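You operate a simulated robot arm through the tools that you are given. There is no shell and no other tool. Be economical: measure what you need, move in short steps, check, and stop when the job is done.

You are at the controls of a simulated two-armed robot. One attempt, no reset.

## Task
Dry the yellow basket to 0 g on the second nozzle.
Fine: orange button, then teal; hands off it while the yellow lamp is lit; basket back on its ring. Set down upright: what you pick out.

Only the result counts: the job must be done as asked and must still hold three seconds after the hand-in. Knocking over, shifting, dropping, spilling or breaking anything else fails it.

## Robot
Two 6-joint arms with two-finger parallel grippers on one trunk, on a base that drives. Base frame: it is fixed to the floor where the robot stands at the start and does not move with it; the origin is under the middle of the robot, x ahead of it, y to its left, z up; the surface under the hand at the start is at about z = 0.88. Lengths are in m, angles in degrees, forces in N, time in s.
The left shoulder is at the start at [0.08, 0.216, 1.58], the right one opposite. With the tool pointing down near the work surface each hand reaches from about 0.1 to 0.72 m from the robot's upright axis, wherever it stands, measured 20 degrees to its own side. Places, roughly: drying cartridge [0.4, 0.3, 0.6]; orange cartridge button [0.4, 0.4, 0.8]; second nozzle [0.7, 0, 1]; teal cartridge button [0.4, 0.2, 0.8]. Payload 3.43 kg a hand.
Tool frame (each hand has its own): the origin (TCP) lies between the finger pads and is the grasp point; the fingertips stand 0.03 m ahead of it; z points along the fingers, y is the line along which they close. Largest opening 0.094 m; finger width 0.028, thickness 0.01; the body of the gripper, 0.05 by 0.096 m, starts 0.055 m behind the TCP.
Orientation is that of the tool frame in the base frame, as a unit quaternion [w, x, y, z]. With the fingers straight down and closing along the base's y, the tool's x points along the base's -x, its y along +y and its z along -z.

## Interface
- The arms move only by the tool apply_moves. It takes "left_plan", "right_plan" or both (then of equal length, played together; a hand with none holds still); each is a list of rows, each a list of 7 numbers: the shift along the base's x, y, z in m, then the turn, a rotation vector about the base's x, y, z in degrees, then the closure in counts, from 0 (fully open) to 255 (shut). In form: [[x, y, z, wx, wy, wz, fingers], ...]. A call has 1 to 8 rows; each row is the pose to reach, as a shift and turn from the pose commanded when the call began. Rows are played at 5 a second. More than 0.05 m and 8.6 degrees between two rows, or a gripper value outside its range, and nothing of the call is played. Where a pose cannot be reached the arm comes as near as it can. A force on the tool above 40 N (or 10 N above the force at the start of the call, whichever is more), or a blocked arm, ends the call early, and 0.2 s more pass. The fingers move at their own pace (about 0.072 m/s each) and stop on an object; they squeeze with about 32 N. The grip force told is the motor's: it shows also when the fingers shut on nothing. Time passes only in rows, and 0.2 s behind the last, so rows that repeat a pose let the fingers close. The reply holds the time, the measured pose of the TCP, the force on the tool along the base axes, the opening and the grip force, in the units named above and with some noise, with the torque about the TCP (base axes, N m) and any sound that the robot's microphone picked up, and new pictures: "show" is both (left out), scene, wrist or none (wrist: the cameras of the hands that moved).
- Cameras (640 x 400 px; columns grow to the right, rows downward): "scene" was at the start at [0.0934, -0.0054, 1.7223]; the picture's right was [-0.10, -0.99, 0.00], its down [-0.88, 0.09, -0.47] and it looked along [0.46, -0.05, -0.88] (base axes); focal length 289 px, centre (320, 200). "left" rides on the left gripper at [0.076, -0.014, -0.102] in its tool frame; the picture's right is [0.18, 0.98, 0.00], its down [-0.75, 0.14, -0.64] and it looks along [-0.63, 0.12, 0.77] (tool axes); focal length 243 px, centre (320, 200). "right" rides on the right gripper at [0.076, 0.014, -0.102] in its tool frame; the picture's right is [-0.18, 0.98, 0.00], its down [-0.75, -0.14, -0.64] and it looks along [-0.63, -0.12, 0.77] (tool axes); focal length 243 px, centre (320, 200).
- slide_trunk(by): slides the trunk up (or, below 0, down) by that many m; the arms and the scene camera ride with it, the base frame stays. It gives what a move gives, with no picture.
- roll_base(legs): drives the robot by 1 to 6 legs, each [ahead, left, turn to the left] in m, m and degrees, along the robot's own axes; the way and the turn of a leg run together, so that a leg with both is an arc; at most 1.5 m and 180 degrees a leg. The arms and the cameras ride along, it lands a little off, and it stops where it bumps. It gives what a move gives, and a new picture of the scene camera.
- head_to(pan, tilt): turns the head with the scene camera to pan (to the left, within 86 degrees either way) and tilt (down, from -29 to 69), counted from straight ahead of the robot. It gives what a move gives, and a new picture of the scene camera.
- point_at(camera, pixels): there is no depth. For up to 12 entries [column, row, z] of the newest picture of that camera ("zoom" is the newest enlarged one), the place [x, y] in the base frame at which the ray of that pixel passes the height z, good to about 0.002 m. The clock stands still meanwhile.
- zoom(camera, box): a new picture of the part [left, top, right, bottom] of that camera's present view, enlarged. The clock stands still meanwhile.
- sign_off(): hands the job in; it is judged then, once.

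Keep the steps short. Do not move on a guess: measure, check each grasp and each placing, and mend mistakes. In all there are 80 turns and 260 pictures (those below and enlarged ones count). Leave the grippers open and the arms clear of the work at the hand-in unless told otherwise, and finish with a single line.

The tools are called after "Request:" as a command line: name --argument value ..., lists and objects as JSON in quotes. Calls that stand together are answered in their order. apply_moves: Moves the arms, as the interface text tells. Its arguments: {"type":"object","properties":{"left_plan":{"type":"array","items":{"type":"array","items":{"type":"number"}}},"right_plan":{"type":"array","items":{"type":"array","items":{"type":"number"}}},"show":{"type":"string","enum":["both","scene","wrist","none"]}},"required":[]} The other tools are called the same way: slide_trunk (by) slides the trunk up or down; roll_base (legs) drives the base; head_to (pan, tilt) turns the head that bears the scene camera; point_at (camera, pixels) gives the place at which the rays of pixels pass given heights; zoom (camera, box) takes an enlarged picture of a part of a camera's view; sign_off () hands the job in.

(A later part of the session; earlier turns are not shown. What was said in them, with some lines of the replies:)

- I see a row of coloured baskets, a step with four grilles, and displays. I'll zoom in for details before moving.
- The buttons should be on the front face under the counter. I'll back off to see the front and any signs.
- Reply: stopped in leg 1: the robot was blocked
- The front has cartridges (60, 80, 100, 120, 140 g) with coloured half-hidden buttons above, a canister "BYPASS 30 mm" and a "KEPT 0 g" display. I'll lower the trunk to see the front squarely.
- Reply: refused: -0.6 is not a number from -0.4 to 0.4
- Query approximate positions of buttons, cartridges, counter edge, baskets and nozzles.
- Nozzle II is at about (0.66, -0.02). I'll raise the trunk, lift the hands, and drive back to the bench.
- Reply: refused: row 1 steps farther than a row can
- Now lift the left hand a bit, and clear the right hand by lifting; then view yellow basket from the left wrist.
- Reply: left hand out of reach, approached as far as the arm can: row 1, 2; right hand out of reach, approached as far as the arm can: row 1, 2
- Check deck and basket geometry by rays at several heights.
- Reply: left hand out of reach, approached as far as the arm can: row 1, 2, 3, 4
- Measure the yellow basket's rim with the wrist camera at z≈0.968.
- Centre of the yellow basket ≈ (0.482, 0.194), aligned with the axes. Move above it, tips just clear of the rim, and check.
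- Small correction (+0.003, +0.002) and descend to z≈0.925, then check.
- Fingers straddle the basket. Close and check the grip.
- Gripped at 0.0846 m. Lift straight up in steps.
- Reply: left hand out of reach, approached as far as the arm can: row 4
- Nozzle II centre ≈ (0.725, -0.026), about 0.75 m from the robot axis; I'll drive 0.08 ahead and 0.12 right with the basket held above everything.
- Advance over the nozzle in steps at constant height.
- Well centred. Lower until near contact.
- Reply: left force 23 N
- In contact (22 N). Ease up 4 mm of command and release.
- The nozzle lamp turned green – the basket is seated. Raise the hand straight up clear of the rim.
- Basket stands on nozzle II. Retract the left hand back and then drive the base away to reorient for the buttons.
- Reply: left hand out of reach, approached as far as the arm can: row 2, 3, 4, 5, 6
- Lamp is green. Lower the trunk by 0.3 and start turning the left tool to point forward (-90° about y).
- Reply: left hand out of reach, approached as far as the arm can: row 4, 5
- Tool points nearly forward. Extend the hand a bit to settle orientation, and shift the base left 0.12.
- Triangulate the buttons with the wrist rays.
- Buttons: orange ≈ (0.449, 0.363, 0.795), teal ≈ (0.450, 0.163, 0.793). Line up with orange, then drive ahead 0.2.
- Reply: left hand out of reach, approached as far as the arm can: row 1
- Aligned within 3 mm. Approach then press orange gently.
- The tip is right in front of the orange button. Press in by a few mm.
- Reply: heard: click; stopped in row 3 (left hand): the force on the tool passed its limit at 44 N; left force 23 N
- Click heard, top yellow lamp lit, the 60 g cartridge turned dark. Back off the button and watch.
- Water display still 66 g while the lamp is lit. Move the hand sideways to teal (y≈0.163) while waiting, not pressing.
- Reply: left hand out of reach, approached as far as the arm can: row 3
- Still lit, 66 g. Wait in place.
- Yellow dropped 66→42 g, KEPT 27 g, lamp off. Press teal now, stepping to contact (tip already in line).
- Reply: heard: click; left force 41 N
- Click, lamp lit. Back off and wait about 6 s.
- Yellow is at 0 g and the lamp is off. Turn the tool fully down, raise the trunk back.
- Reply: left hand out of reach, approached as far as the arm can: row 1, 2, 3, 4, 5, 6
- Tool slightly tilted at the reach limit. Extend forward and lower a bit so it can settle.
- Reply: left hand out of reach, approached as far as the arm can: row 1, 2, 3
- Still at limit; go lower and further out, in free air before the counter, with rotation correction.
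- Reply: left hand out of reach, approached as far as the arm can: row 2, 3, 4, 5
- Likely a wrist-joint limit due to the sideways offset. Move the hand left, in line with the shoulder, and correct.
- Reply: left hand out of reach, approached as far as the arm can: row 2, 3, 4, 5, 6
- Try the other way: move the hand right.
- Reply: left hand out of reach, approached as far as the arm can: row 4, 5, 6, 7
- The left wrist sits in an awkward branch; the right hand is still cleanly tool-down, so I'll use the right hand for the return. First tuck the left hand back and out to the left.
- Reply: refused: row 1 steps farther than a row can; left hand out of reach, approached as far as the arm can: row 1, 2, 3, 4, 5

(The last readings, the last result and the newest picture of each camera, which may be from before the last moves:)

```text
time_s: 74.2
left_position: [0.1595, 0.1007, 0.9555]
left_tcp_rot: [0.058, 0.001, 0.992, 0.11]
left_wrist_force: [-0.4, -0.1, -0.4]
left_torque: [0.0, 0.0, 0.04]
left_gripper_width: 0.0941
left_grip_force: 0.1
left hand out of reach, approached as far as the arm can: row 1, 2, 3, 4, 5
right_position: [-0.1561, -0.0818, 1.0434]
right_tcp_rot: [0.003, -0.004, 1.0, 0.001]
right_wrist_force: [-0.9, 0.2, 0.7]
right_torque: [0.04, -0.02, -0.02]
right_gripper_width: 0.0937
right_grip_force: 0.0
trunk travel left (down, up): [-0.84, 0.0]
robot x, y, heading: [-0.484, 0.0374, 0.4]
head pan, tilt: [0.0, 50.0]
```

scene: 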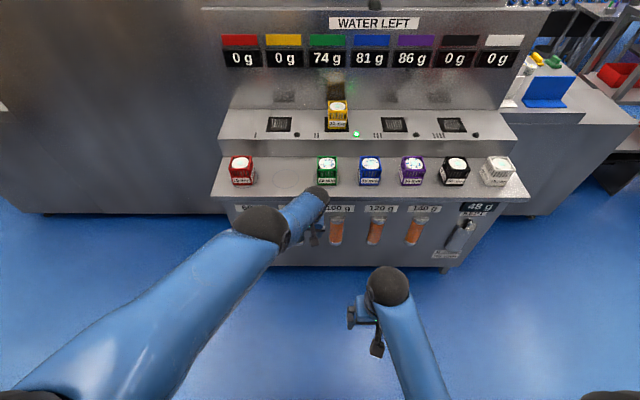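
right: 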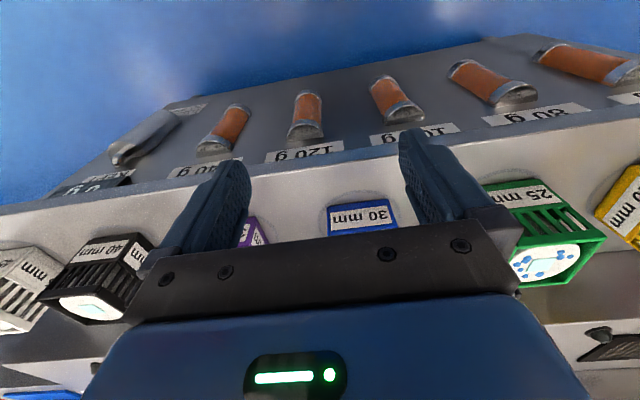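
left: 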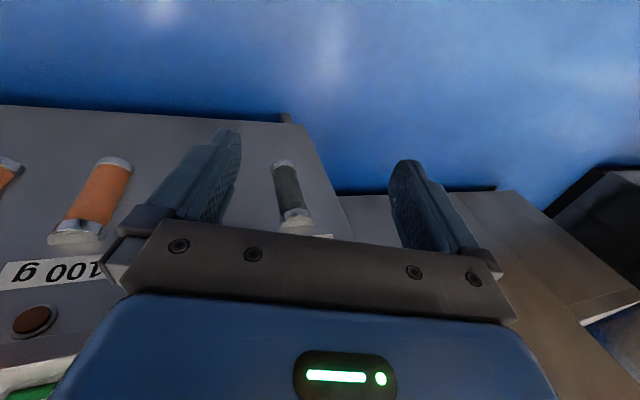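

The orientation limits it; tilt the tool forward again (toward the pose that was fine), then retract.

Request:
apply_moves --left_plan '[[0, 0, 0, 4, -7, 0, 0], [0, 0, 0, 8, -14, 0, 0], [0, 0, 0, 10, -22, 0, 0], [0, 0, 0, 12, -30, 0, 0], [0, 0, 0, 12, -38, 0, 0], [0, 0, 0, 12, -46, 0, 0], [0, 0, 0, 12, -46, 0, 0]]' --show "none"

Request:
apply_moves --left_plan '[[-0.03, 0.03, 0, 0, 0, 0, 0], [-0.06, 0.06, 0, 0, 0, 0, 0], [-0.09, 0.09, 0, 0, 0, 0, 0], [-0.12, 0.12, 0, 0, 0, 0, 0], [-0.15, 0.15, 0, 0, 0, 0, 0], [-0.18, 0.18, 0, 0, 0, 0, 0], [-0.21, 0.21, 0, 0, 0, 0, 0]]' --show "scene"

```text
time_s: 75.8
left_position: [0.1765, 0.093, 0.9447]
left_tcp_rot: [0.446, -0.041, 0.87, 0.207]
left_wrist_force: [2.1, -1.1, 3.3]
left_torque: [-0.07, 0.3, 0.14]
left_gripper_width: 0.0941
left_grip_force: 0.1
left hand out of reach, approached as far as the arm can: row 1, 2, 3, 4, 5, 6, 7
right_position: [-0.1562, -0.0813, 1.0454]
right_tcp_rot: [0.002, -0.002, 1.0, -0.001]
right_wrist_force: [0.6, 0.1, 0.3]
right_torque: [0.02, -0.03, 0.03]
right_gripper_width: 0.0942
right_grip_force: 0.1
trunk travel left (down, up): [-0.84, 0.0]
robot x, y, heading: [-0.484, 0.0429, 0.1]
head pan, tilt: [0.0, 50.0]
```

```text
time_s: 77.5
left_position: [-0.0524, 0.3111, 0.9555]
left_tcp_rot: [0.44, -0.036, 0.874, 0.202]
left_wrist_force: [0.4, -0.5, -0.3]
left_torque: [0.0, -0.02, -0.03]
left_gripper_width: 0.0937
left_grip_force: 0.1
right_position: [-0.1579, -0.0812, 1.0441]
right_tcp_rot: [0.002, -0.003, 1.0, 0.001]
right_wrist_force: [0.4, 0.0, -1.0]
right_torque: [-0.01, 0.0, -0.05]
right_gripper_width: 0.0939
right_grip_force: 0.1
trunk travel left (down, up): [-0.84, 0.0]
robot x, y, heading: [-0.4874, 0.0408, 0.4]
head pan, tilt: [0.0, 50.0]
```

scene: 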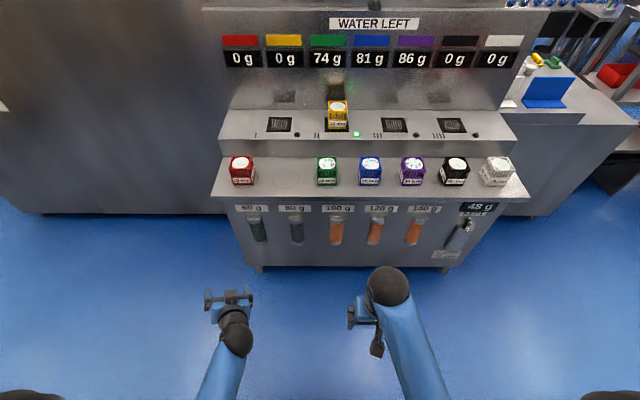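

Now it is reachable again. Try unwinding to straight down from here.

Request:
apply_moves --left_plan '[[0, 0, 0, -3, 6.6, -0.5, 0], [0, 0, 0, -6, 13.2, -1.1, 0], [0, 0, 0, -9, 19.7, -1.6, 0], [0, 0, 0, -12, 26.3, -2.1, 0], [0, 0, 0, -15, 32.9, -2.7, 0], [0, 0, 0, -18, 39.4, -3.2, 0], [0, 0, 0, -21, 46, -3.8, 0], [0, 0, 0, -24.1, 52.6, -4.3, 0]]' --show "none"

```text
time_s: 79.2
left_position: [-0.0556, 0.2571, 0.9543]
left_tcp_rot: [0.016, -0.005, 0.99, 0.138]
left_wrist_force: [0.5, 0.4, -0.7]
left_torque: [-0.01, -0.02, 0.02]
left_gripper_width: 0.0941
left_grip_force: 0.1
left hand out of reach, approached as far as the arm can: row 4, 5, 6, 7, 8
right_position: [-0.1554, -0.0831, 1.0441]
right_tcp_rot: [0.002, -0.003, 1.0, 0.001]
right_wrist_force: [0.6, 0.1, -0.3]
right_torque: [0.01, 0.05, 0.01]
right_gripper_width: 0.0938
right_grip_force: 0.1
trunk travel left (down, up): [-0.84, 0.0]
robot x, y, heading: [-0.4889, 0.0427, 0.5]
head pan, tilt: [0.0, 50.0]
```

Same limit. I'll leave left tilted and tuck it further back, left and up, then use the right hand.

Request:
apply_moves --left_plan '[[-0.03, 0.03, 0.02, 0, 0, 0, 0], [-0.06, 0.06, 0.04, 0, 0, 0, 0], [-0.09, 0.09, 0.06, 0, 0, 0, 0], [-0.12, 0.12, 0.08, 0, 0, 0, 0], [-0.14, 0.15, 0.1, 0, 0, 0, 0], [-0.16, 0.18, 0.1, 0, 0, 0, 0], [-0.18, 0.21, 0.1, 0, 0, 0, 0]]' --show "scene"

```text
time_s: 80.8
left_position: [-0.248, 0.2844, 1.0199]
left_tcp_rot: [0.018, -0.007, 0.99, 0.139]
left_wrist_force: [0.4, 0.2, 0.0]
left_torque: [0.03, 0.01, 0.02]
left_gripper_width: 0.0942
left_grip_force: 0.0
left hand out of reach, approached as far as the arm can: row 1, 2, 3, 4, 5, 6, 7
right_position: [-0.1562, -0.0823, 1.0437]
right_tcp_rot: [0.003, -0.002, 1.0, 0.001]
right_wrist_force: [0.2, 0.1, 0.3]
right_torque: [0.0, -0.01, 0.01]
right_gripper_width: 0.094
right_grip_force: 0.0
trunk travel left (down, up): [-0.84, 0.0]
robot x, y, heading: [-0.4876, 0.0415, 0.3]
head pan, tilt: [0.0, 50.0]
```

scene: 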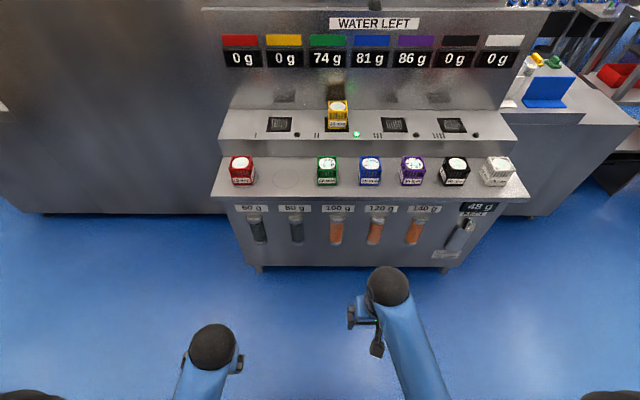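

Left is tucked. Drive: 0.16 left, then ahead 0.54.

Request:
roll_base --legs '[[0, 0.16, 0], [0.54, 0, 0]]'

```text
time_s: 85.0
left_position: [0.2907, 0.4526, 1.02]
left_tcp_rot: [0.019, -0.01, 0.99, 0.139]
left_wrist_force: [0.9, 0.0, 0.6]
left_torque: [0.02, -0.01, 0.01]
left_gripper_width: 0.0941
left_grip_force: 0.1
right_position: [0.3837, 0.0854, 1.0454]
right_tcp_rot: [0.003, -0.006, 1.0, 0.001]
right_wrist_force: [0.8, 0.2, 0.2]
right_torque: [0.03, 0.01, 0.0]
right_gripper_width: 0.0939
right_grip_force: 0.0
trunk travel left (down, up): [-0.84, 0.0]
robot x, y, heading: [0.0518, 0.2074, 0.8]
head pan, tilt: [0.0, 50.0]
```

scene: 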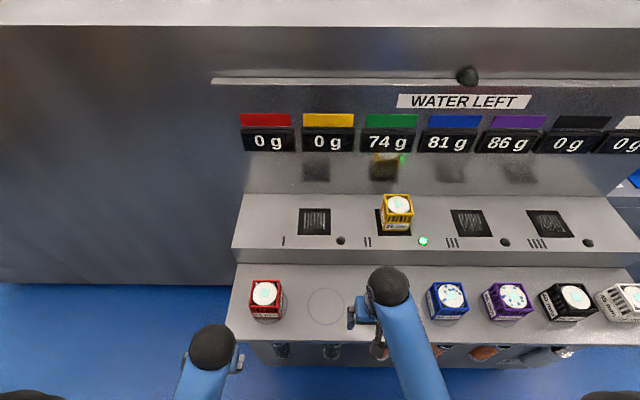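

Ring is visible at about (326,306). Zoom to measure it, and check the basket on the nozzle.

Request:
zoom --camera "scene" --box '[276, 276, 376, 338]'

Request:
zoom --camera "scene" --box '[350, 180, 450, 242]'

```text
6.40 times, centred on (326, 307) of scene
```

zoom: 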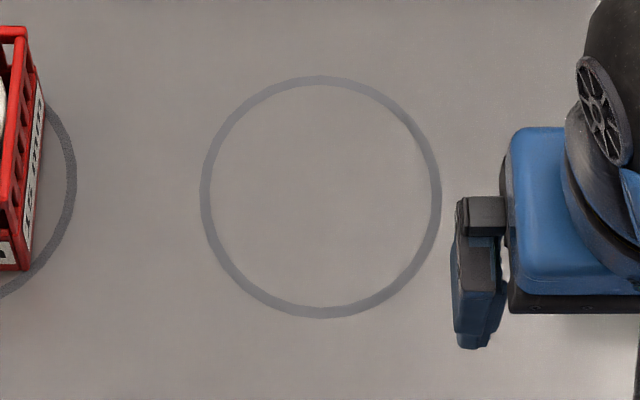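

```text
6.40 times, centred on (400, 211) of scene
```

zoom: 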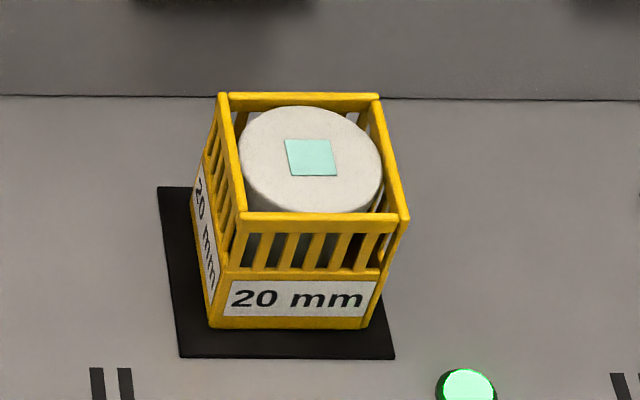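

Request:
point_at --camera "scene" --pixels '[[307.4, 306.8, 0.88], [344.9, 306.8, 0.88], [326, 287.5, 0.88], [326, 325.4, 0.88], [382.8, 230.6, 0.983], [407.2, 230.8, 0.983], [387.5, 213.5, 1.07], [413.8, 214, 1.07], [384.8, 194.5, 1.07], [409, 194.5, 1.07]]'

```text
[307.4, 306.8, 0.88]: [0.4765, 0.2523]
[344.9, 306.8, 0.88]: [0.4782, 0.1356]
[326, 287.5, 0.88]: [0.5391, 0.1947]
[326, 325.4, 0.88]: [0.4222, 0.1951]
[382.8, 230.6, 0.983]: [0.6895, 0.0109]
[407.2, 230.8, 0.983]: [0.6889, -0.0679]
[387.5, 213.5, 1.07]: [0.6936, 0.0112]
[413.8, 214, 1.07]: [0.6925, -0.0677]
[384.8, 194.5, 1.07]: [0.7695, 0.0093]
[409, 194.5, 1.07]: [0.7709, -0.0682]
```

Ring centre (0.481, 0.194); basket centre ≈ (0.730, -0.028), top 1.07. Move the right hand out and up towards it, first leg.

Request:
apply_moves --right_plan '[[0.04, -0.022, 0.005, 0, 0, 0, 0], [0.08, -0.044, 0.01, 0, 0, 0, 0], [0.12, -0.066, 0.02, 0, 0, 0, 0], [0.16, -0.088, 0.03, 0, 0, 0, 0], [0.2, -0.11, 0.04, 0, 0, 0, 0], [0.23, -0.114, 0.06, 0, 0, 0, 0], [0.23, -0.114, 0.075, 0, 0, 0, 0]]'

```text
time_s: 86.6
left_position: [0.2925, 0.4525, 1.0206]
left_tcp_rot: [0.019, -0.01, 0.99, 0.139]
left_wrist_force: [0.8, 0.1, -0.6]
left_torque: [0.05, 0.02, 0.0]
left_gripper_width: 0.0939
left_grip_force: 0.0
right_position: [0.6293, -0.0301, 1.097]
right_tcp_rot: [0.002, -0.006, 1.0, 0.0]
right_wrist_force: [-0.8, 0.2, -1.5]
right_torque: [-0.01, 0.02, 0.02]
right_gripper_width: 0.0938
right_grip_force: 0.0
right hand out of reach, approached as far as the arm can: row 1, 2, 3, 4, 5, 6, 7
trunk travel left (down, up): [-0.84, 0.0]
robot x, y, heading: [0.0524, 0.2092, 0.7]
head pan, tilt: [0.0, 50.0]
```

scene: 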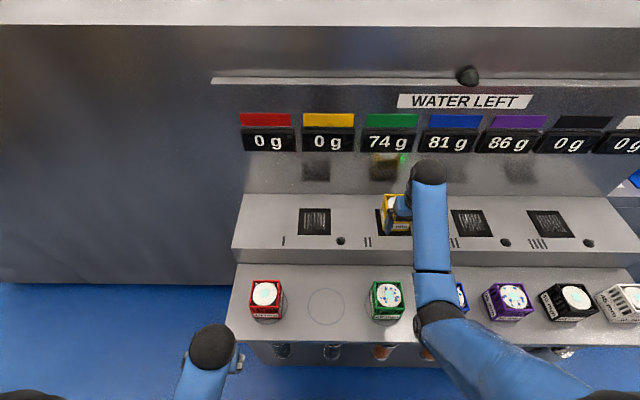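
right: 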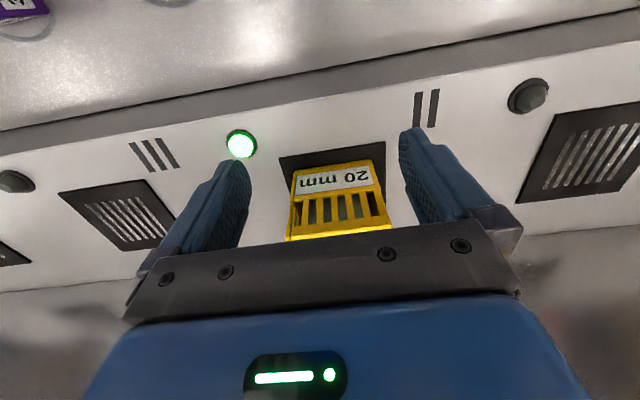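

Continue to above the basket: x +0.10, z +0.03.

Request:
apply_moves --right_plan '[[0.02, 0.001, 0.015, 0, 0, 0, 0], [0.05, 0.002, 0.025, 0, 0, 0, 0], [0.08, 0.002, 0.03, 0, 0, 0, 0], [0.1, 0.002, 0.03, 0, 0, 0, 0], [0.1, 0.002, 0.03, 0, 0, 0, 0]]' --show "wrist"

Request:
zoom --camera "right" --box '[180, 0, 440, 200]'

```text
time_s: 87.8
left_position: [0.2932, 0.4518, 1.0192]
left_tcp_rot: [0.018, -0.011, 0.99, 0.138]
left_wrist_force: [0.0, 0.7, -0.2]
left_torque: [0.02, 0.03, -0.03]
left_gripper_width: 0.094
left_grip_force: 0.0
right_position: [0.7284, -0.0248, 1.1229]
right_tcp_rot: [0.003, -0.006, 1.0, 0.001]
right_wrist_force: [-0.3, 0.4, -0.3]
right_torque: [-0.02, -0.01, 0.01]
right_gripper_width: 0.094
right_grip_force: 0.1
trunk travel left (down, up): [-0.84, 0.0]
robot x, y, heading: [0.053, 0.206, 0.8]
head pan, tilt: [0.0, 50.0]
```

right: 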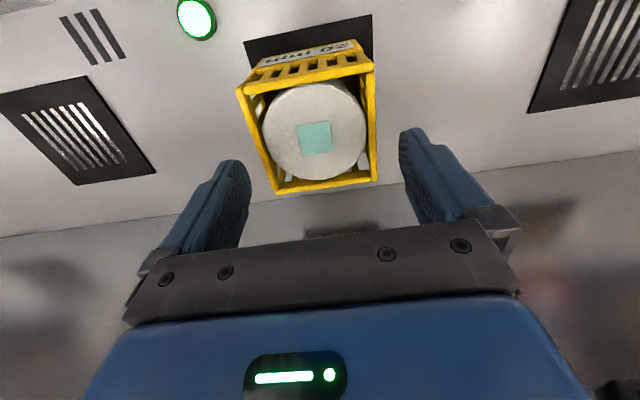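

```text
2.00 times, centred on (310, 100) of right
```

zoom: 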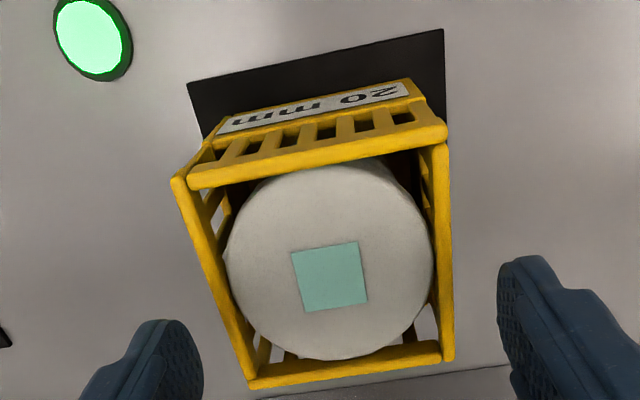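

Request:
point_at --camera "right" --pixels '[[236, 89, 1.07], [374, 65, 1.07], [275, 194, 1.07], [376.5, 180, 1.07], [373, 14, 0.982], [244, 42, 0.982]]'

```text
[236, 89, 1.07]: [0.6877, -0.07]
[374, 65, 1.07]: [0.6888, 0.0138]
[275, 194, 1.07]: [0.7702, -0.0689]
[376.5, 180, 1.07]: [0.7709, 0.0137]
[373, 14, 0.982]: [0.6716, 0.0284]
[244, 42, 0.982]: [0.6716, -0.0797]
```

Basket centre y=-0.028; correct -0.003 and descend to the same grip height (1.028).

Request:
apply_moves --right_plan '[[0.001, -0.003, 0, 0, 0, 0, 0], [0.001, -0.003, -0.03, 0, 0, 0, 0], [0.001, -0.003, -0.06, 0, 0, 0, 0], [0.001, -0.003, -0.085, 0, 0, 0, 0], [0.001, -0.003, -0.094, 0, 0, 0, 0]]' --show "wrist"

```text
time_s: 89.0
left_position: [0.293, 0.4511, 1.0192]
left_tcp_rot: [0.017, -0.01, 0.99, 0.138]
left_wrist_force: [0.8, -0.4, -0.2]
left_torque: [0.01, -0.01, 0.01]
left_gripper_width: 0.0941
left_grip_force: 0.1
right_position: [0.7314, -0.0314, 1.0324]
right_tcp_rot: [0.001, -0.006, 1.0, 0.001]
right_wrist_force: [-0.2, 1.1, -0.4]
right_torque: [-0.01, -0.01, -0.01]
right_gripper_width: 0.0944
right_grip_force: 0.1
trunk travel left (down, up): [-0.84, 0.0]
robot x, y, heading: [0.0529, 0.2049, 0.9]
head pan, tilt: [0.0, 50.0]
```

right: 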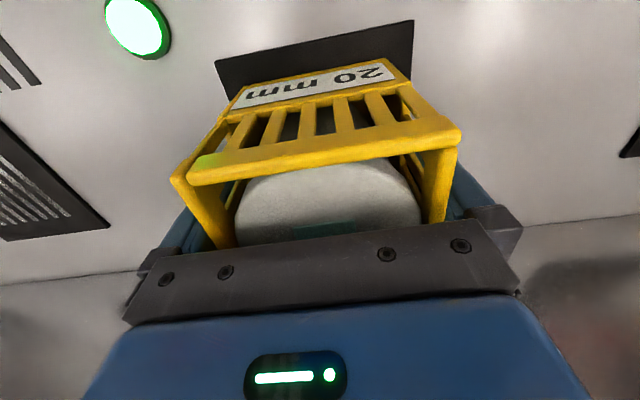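

Straddled. Lamp top is off (checked earlier); close and lift.

Request:
apply_moves --right_plan '[[0, 0, 0, 0, 0, 0, 255], [0, 0, 0, 0, 0, 0, 255], [0, 0, 0, 0, 0, 0, 255]]' --show "scene"

Request:
apply_moves --right_plan '[[0, 0, 0.01, 0, 0, 0, 255], [0, 0, 0.025, 0, 0, 0, 255], [0, 0, 0.035, 0, 0, 0, 255]]' --show "both"

```text
time_s: 89.8
left_position: [0.2936, 0.4514, 1.019]
left_tcp_rot: [0.017, -0.01, 0.99, 0.138]
left_wrist_force: [-0.9, 0.4, 0.4]
left_torque: [0.0, 0.03, 0.01]
left_gripper_width: 0.0939
left_grip_force: 0.1
right_position: [0.7316, -0.0302, 1.0332]
right_tcp_rot: [0.002, -0.007, 1.0, 0.001]
right_wrist_force: [-0.1, 4.1, 0.6]
right_torque: [0.04, -0.17, 0.12]
right_gripper_width: 0.0844
right_grip_force: 32.1
trunk travel left (down, up): [-0.84, 0.0]
robot x, y, heading: [0.0543, 0.2062, 0.8]
head pan, tilt: [0.0, 50.0]
```

scene: 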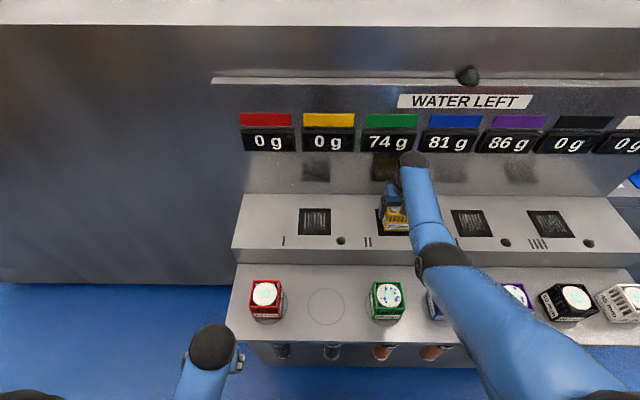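

```text
time_s: 90.6
left_position: [0.2933, 0.4514, 1.0191]
left_tcp_rot: [0.017, -0.011, 0.99, 0.138]
left_wrist_force: [-0.6, 1.2, 0.8]
left_torque: [0.0, 0.02, 0.0]
left_gripper_width: 0.094
left_grip_force: 0.1
right_position: [0.7307, -0.0311, 1.0659]
right_tcp_rot: [0.002, -0.006, 1.0, 0.001]
right_wrist_force: [-0.7, 0.6, -6.3]
right_torque: [0.02, -0.03, -0.01]
right_gripper_width: 0.0843
right_grip_force: 32.0
trunk travel left (down, up): [-0.84, 0.0]
robot x, y, heading: [0.0522, 0.2062, 0.7]
head pan, tilt: [0.0, 50.0]
```

scene: 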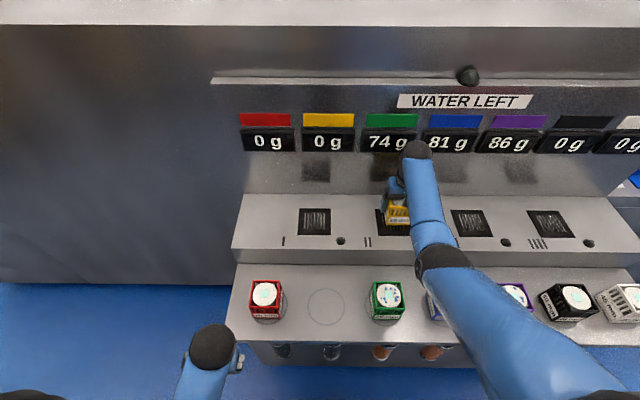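
right: 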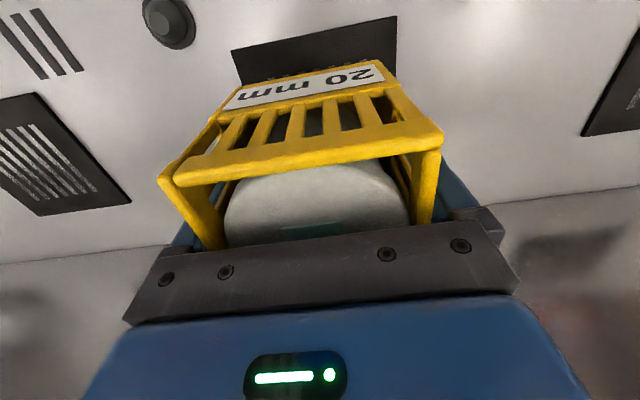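

Lifted securely (nozzle lamp off, grip 0.084). Carry it over to above the ring.

Request:
apply_moves --right_plan '[[-0.031, 0.028, 0.003, 0, 0, 0, 255], [-0.062, 0.056, 0.003, 0, 0, 0, 255], [-0.094, 0.084, 0.003, 0, 0, 0, 255], [-0.125, 0.112, 0.002, 0, 0, 0, 255], [-0.156, 0.14, 0, 0, 0, 0, 255], [-0.187, 0.168, -0.008, 0, 0, 0, 255], [-0.218, 0.197, -0.016, 0, 0, 0, 255], [-0.25, 0.225, -0.022, 0, 0, 0, 255]]'

```text
time_s: 92.4
left_position: [0.2917, 0.4526, 1.0188]
left_tcp_rot: [0.018, -0.011, 0.99, 0.139]
left_wrist_force: [-0.6, -0.7, 0.5]
left_torque: [0.0, -0.02, 0.03]
left_gripper_width: 0.0942
left_grip_force: 0.1
right_position: [0.4785, 0.1966, 1.0462]
right_tcp_rot: [0.002, -0.006, 1.0, 0.0]
right_wrist_force: [-0.1, -0.3, -5.4]
right_torque: [-0.01, -0.02, 0.0]
right_gripper_width: 0.0844
right_grip_force: 31.5
trunk travel left (down, up): [-0.84, 0.0]
robot x, y, heading: [0.0547, 0.2084, 0.8]
head pan, tilt: [0.0, 50.0]
```

scene: 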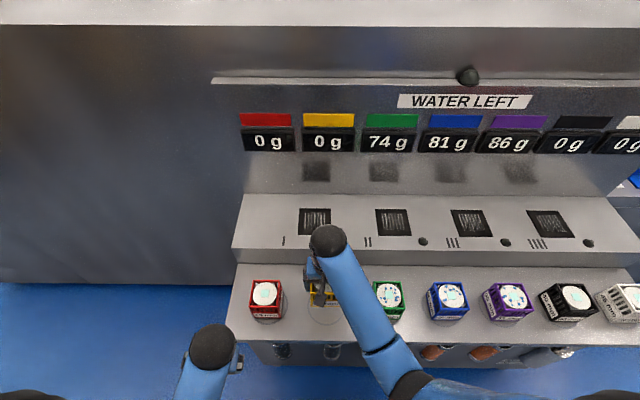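
right: 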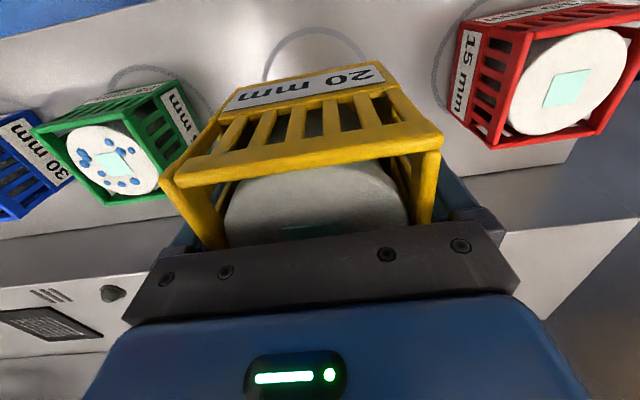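

Shift to (0.482, 0.194) and lower to just above the counter.

Request:
apply_moves --right_plan '[[0.003, -0.0025, -0.02, 0, 0, 0, 255], [0.003, -0.0025, -0.055, 0, 0, 0, 255], [0.003, -0.0025, -0.09, 0, 0, 0, 255], [0.003, -0.0025, -0.109, 0, 0, 0, 255], [0.003, -0.0025, -0.112, 0, 0, 0, 255]]' --show "wrist"

```text
time_s: 93.6
left_position: [0.2922, 0.4515, 1.0196]
left_tcp_rot: [0.017, -0.011, 0.99, 0.139]
left_wrist_force: [0.7, 0.5, -0.4]
left_torque: [0.01, -0.01, -0.02]
left_gripper_width: 0.0941
left_grip_force: 0.0
right_position: [0.4838, 0.1911, 0.9333]
right_tcp_rot: [0.002, -0.005, 1.0, 0.002]
right_wrist_force: [-1.0, -0.3, -5.8]
right_torque: [0.02, -0.03, -0.01]
right_gripper_width: 0.0843
right_grip_force: 32.2
trunk travel left (down, up): [-0.84, 0.0]
robot x, y, heading: [0.053, 0.2059, 0.6]
head pan, tilt: [0.0, 50.0]
```

right: 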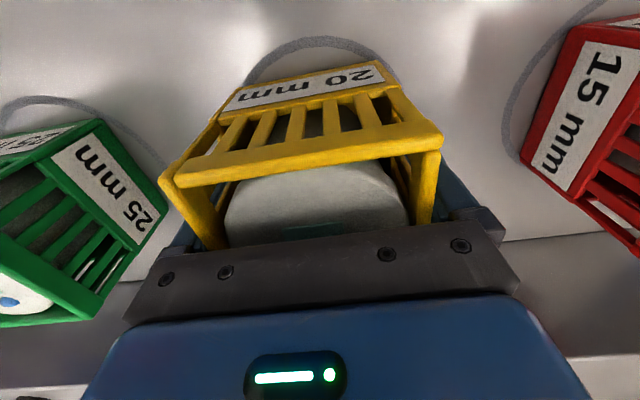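

Request:
apply_moves --right_plan '[[-0.001, 0.002, -0.002, 0, 0, 0, 255], [-0.001, 0.002, -0.004, 0, 0, 0, 255], [-0.001, 0.002, -0.005, 0, 0, 0, 255]]' --show "none"

```text
time_s: 94.4
left_position: [0.2915, 0.4521, 1.0194]
left_tcp_rot: [0.018, -0.01, 0.99, 0.139]
left_wrist_force: [-0.1, 0.4, -0.3]
left_torque: [0.0, -0.01, -0.01]
left_gripper_width: 0.0941
left_grip_force: 0.0
right_position: [0.4818, 0.1941, 0.9285]
right_tcp_rot: [0.004, -0.005, 1.0, 0.001]
right_wrist_force: [1.0, 0.2, 0.3]
right_torque: [-0.27, 0.2, 0.04]
right_gripper_width: 0.0843
right_grip_force: 32.2
trunk travel left (down, up): [-0.84, 0.0]
robot x, y, heading: [0.0497, 0.2071, 0.9]
head pan, tilt: [0.0, 50.0]
```

The weight is now off the hand (fz≈0) – basket rests on the counter at (0.482, 0.194). Release and raise.

Request:
apply_moves --right_plan '[[0, 0, 0, 0, 0, 0, 120], [0, 0, 0, 0, 0, 0, 0], [0, 0, 0, 0, 0, 0, 0], [0, 0, 0.03, 0, 0, 0, 0], [0, 0, 0.07, 0, 0, 0, 0], [0, 0, 0.11, 0, 0, 0, 0], [0, 0, 0.12, 0, 0, 0, 0]]' --show "both"

```text
time_s: 96.0
left_position: [0.2923, 0.4524, 1.0202]
left_tcp_rot: [0.018, -0.01, 0.99, 0.138]
left_wrist_force: [0.8, -0.4, 0.3]
left_torque: [0.0, -0.01, 0.0]
left_gripper_width: 0.0939
left_grip_force: 0.2
right_position: [0.4821, 0.1944, 1.047]
right_tcp_rot: [0.001, -0.006, 1.0, 0.0]
right_wrist_force: [0.0, 0.2, -0.3]
right_torque: [-0.02, -0.01, 0.0]
right_gripper_width: 0.0942
right_grip_force: 0.0
trunk travel left (down, up): [-0.84, 0.0]
robot x, y, heading: [0.053, 0.2068, 0.8]
head pan, tilt: [0.0, 50.0]
```

scene: 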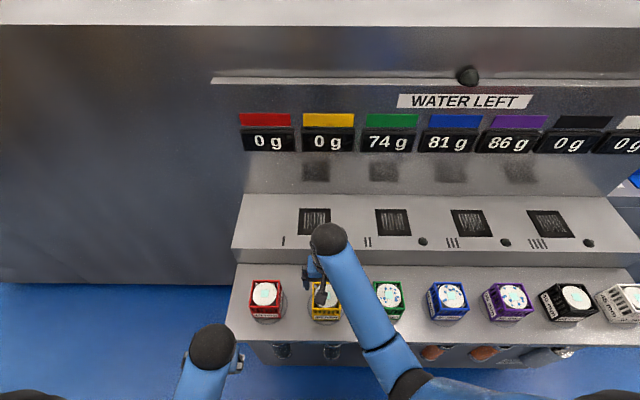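
right: 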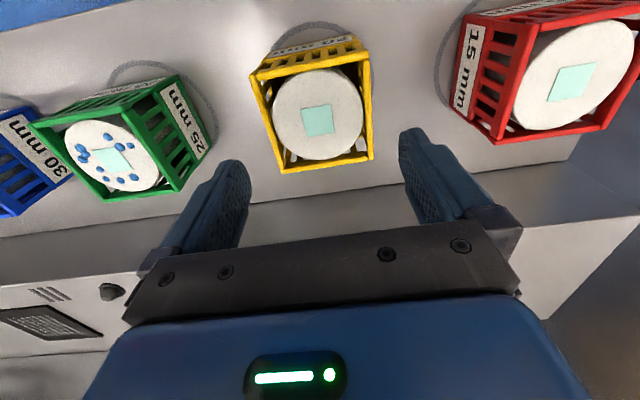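

Basket stands on its ring. Drive straight back to clear, then check the whole scene.

Request:
roll_base --legs '[[-0.45, 0, 0]]'

Request:
zoom --camera "scene" --box '[220, 130, 420, 255]'

```text
time_s: 98.7
left_position: [-0.1516, 0.4462, 1.0197]
left_tcp_rot: [0.017, -0.011, 0.99, 0.138]
left_wrist_force: [0.5, 0.4, 0.0]
left_torque: [-0.01, 0.03, 0.0]
left_gripper_width: 0.094
left_grip_force: 0.1
right_position: [0.0388, 0.19, 1.0455]
right_tcp_rot: [0.002, -0.007, 1.0, 0.002]
right_wrist_force: [1.0, 0.3, 0.5]
right_torque: [0.01, 0.0, -0.03]
right_gripper_width: 0.094
right_grip_force: 0.0
trunk travel left (down, up): [-0.84, 0.0]
robot x, y, heading: [-0.3971, 0.2045, 0.6]
head pan, tilt: [0.0, 50.0]
```

scene: 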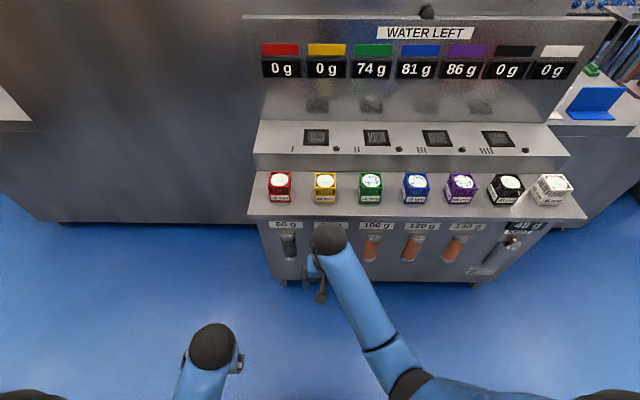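

```text
3.20 times, centred on (320, 192) of scene
```

zoom: 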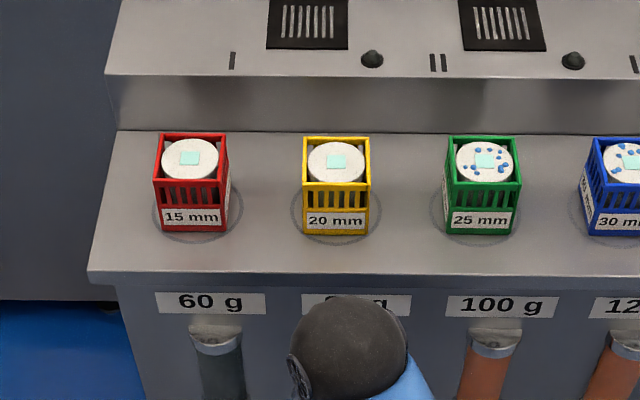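

The yellow basket reads 0 g and stands upright on its ring. Lamps are off, hands are open and clear, and nothing else has moved. Handing in.

Request:
sign_off

```text
The job is handed in.
```

The yellow basket was dried to 0 g on the second nozzle (orange button, then teal) and stands upright back on its ring.
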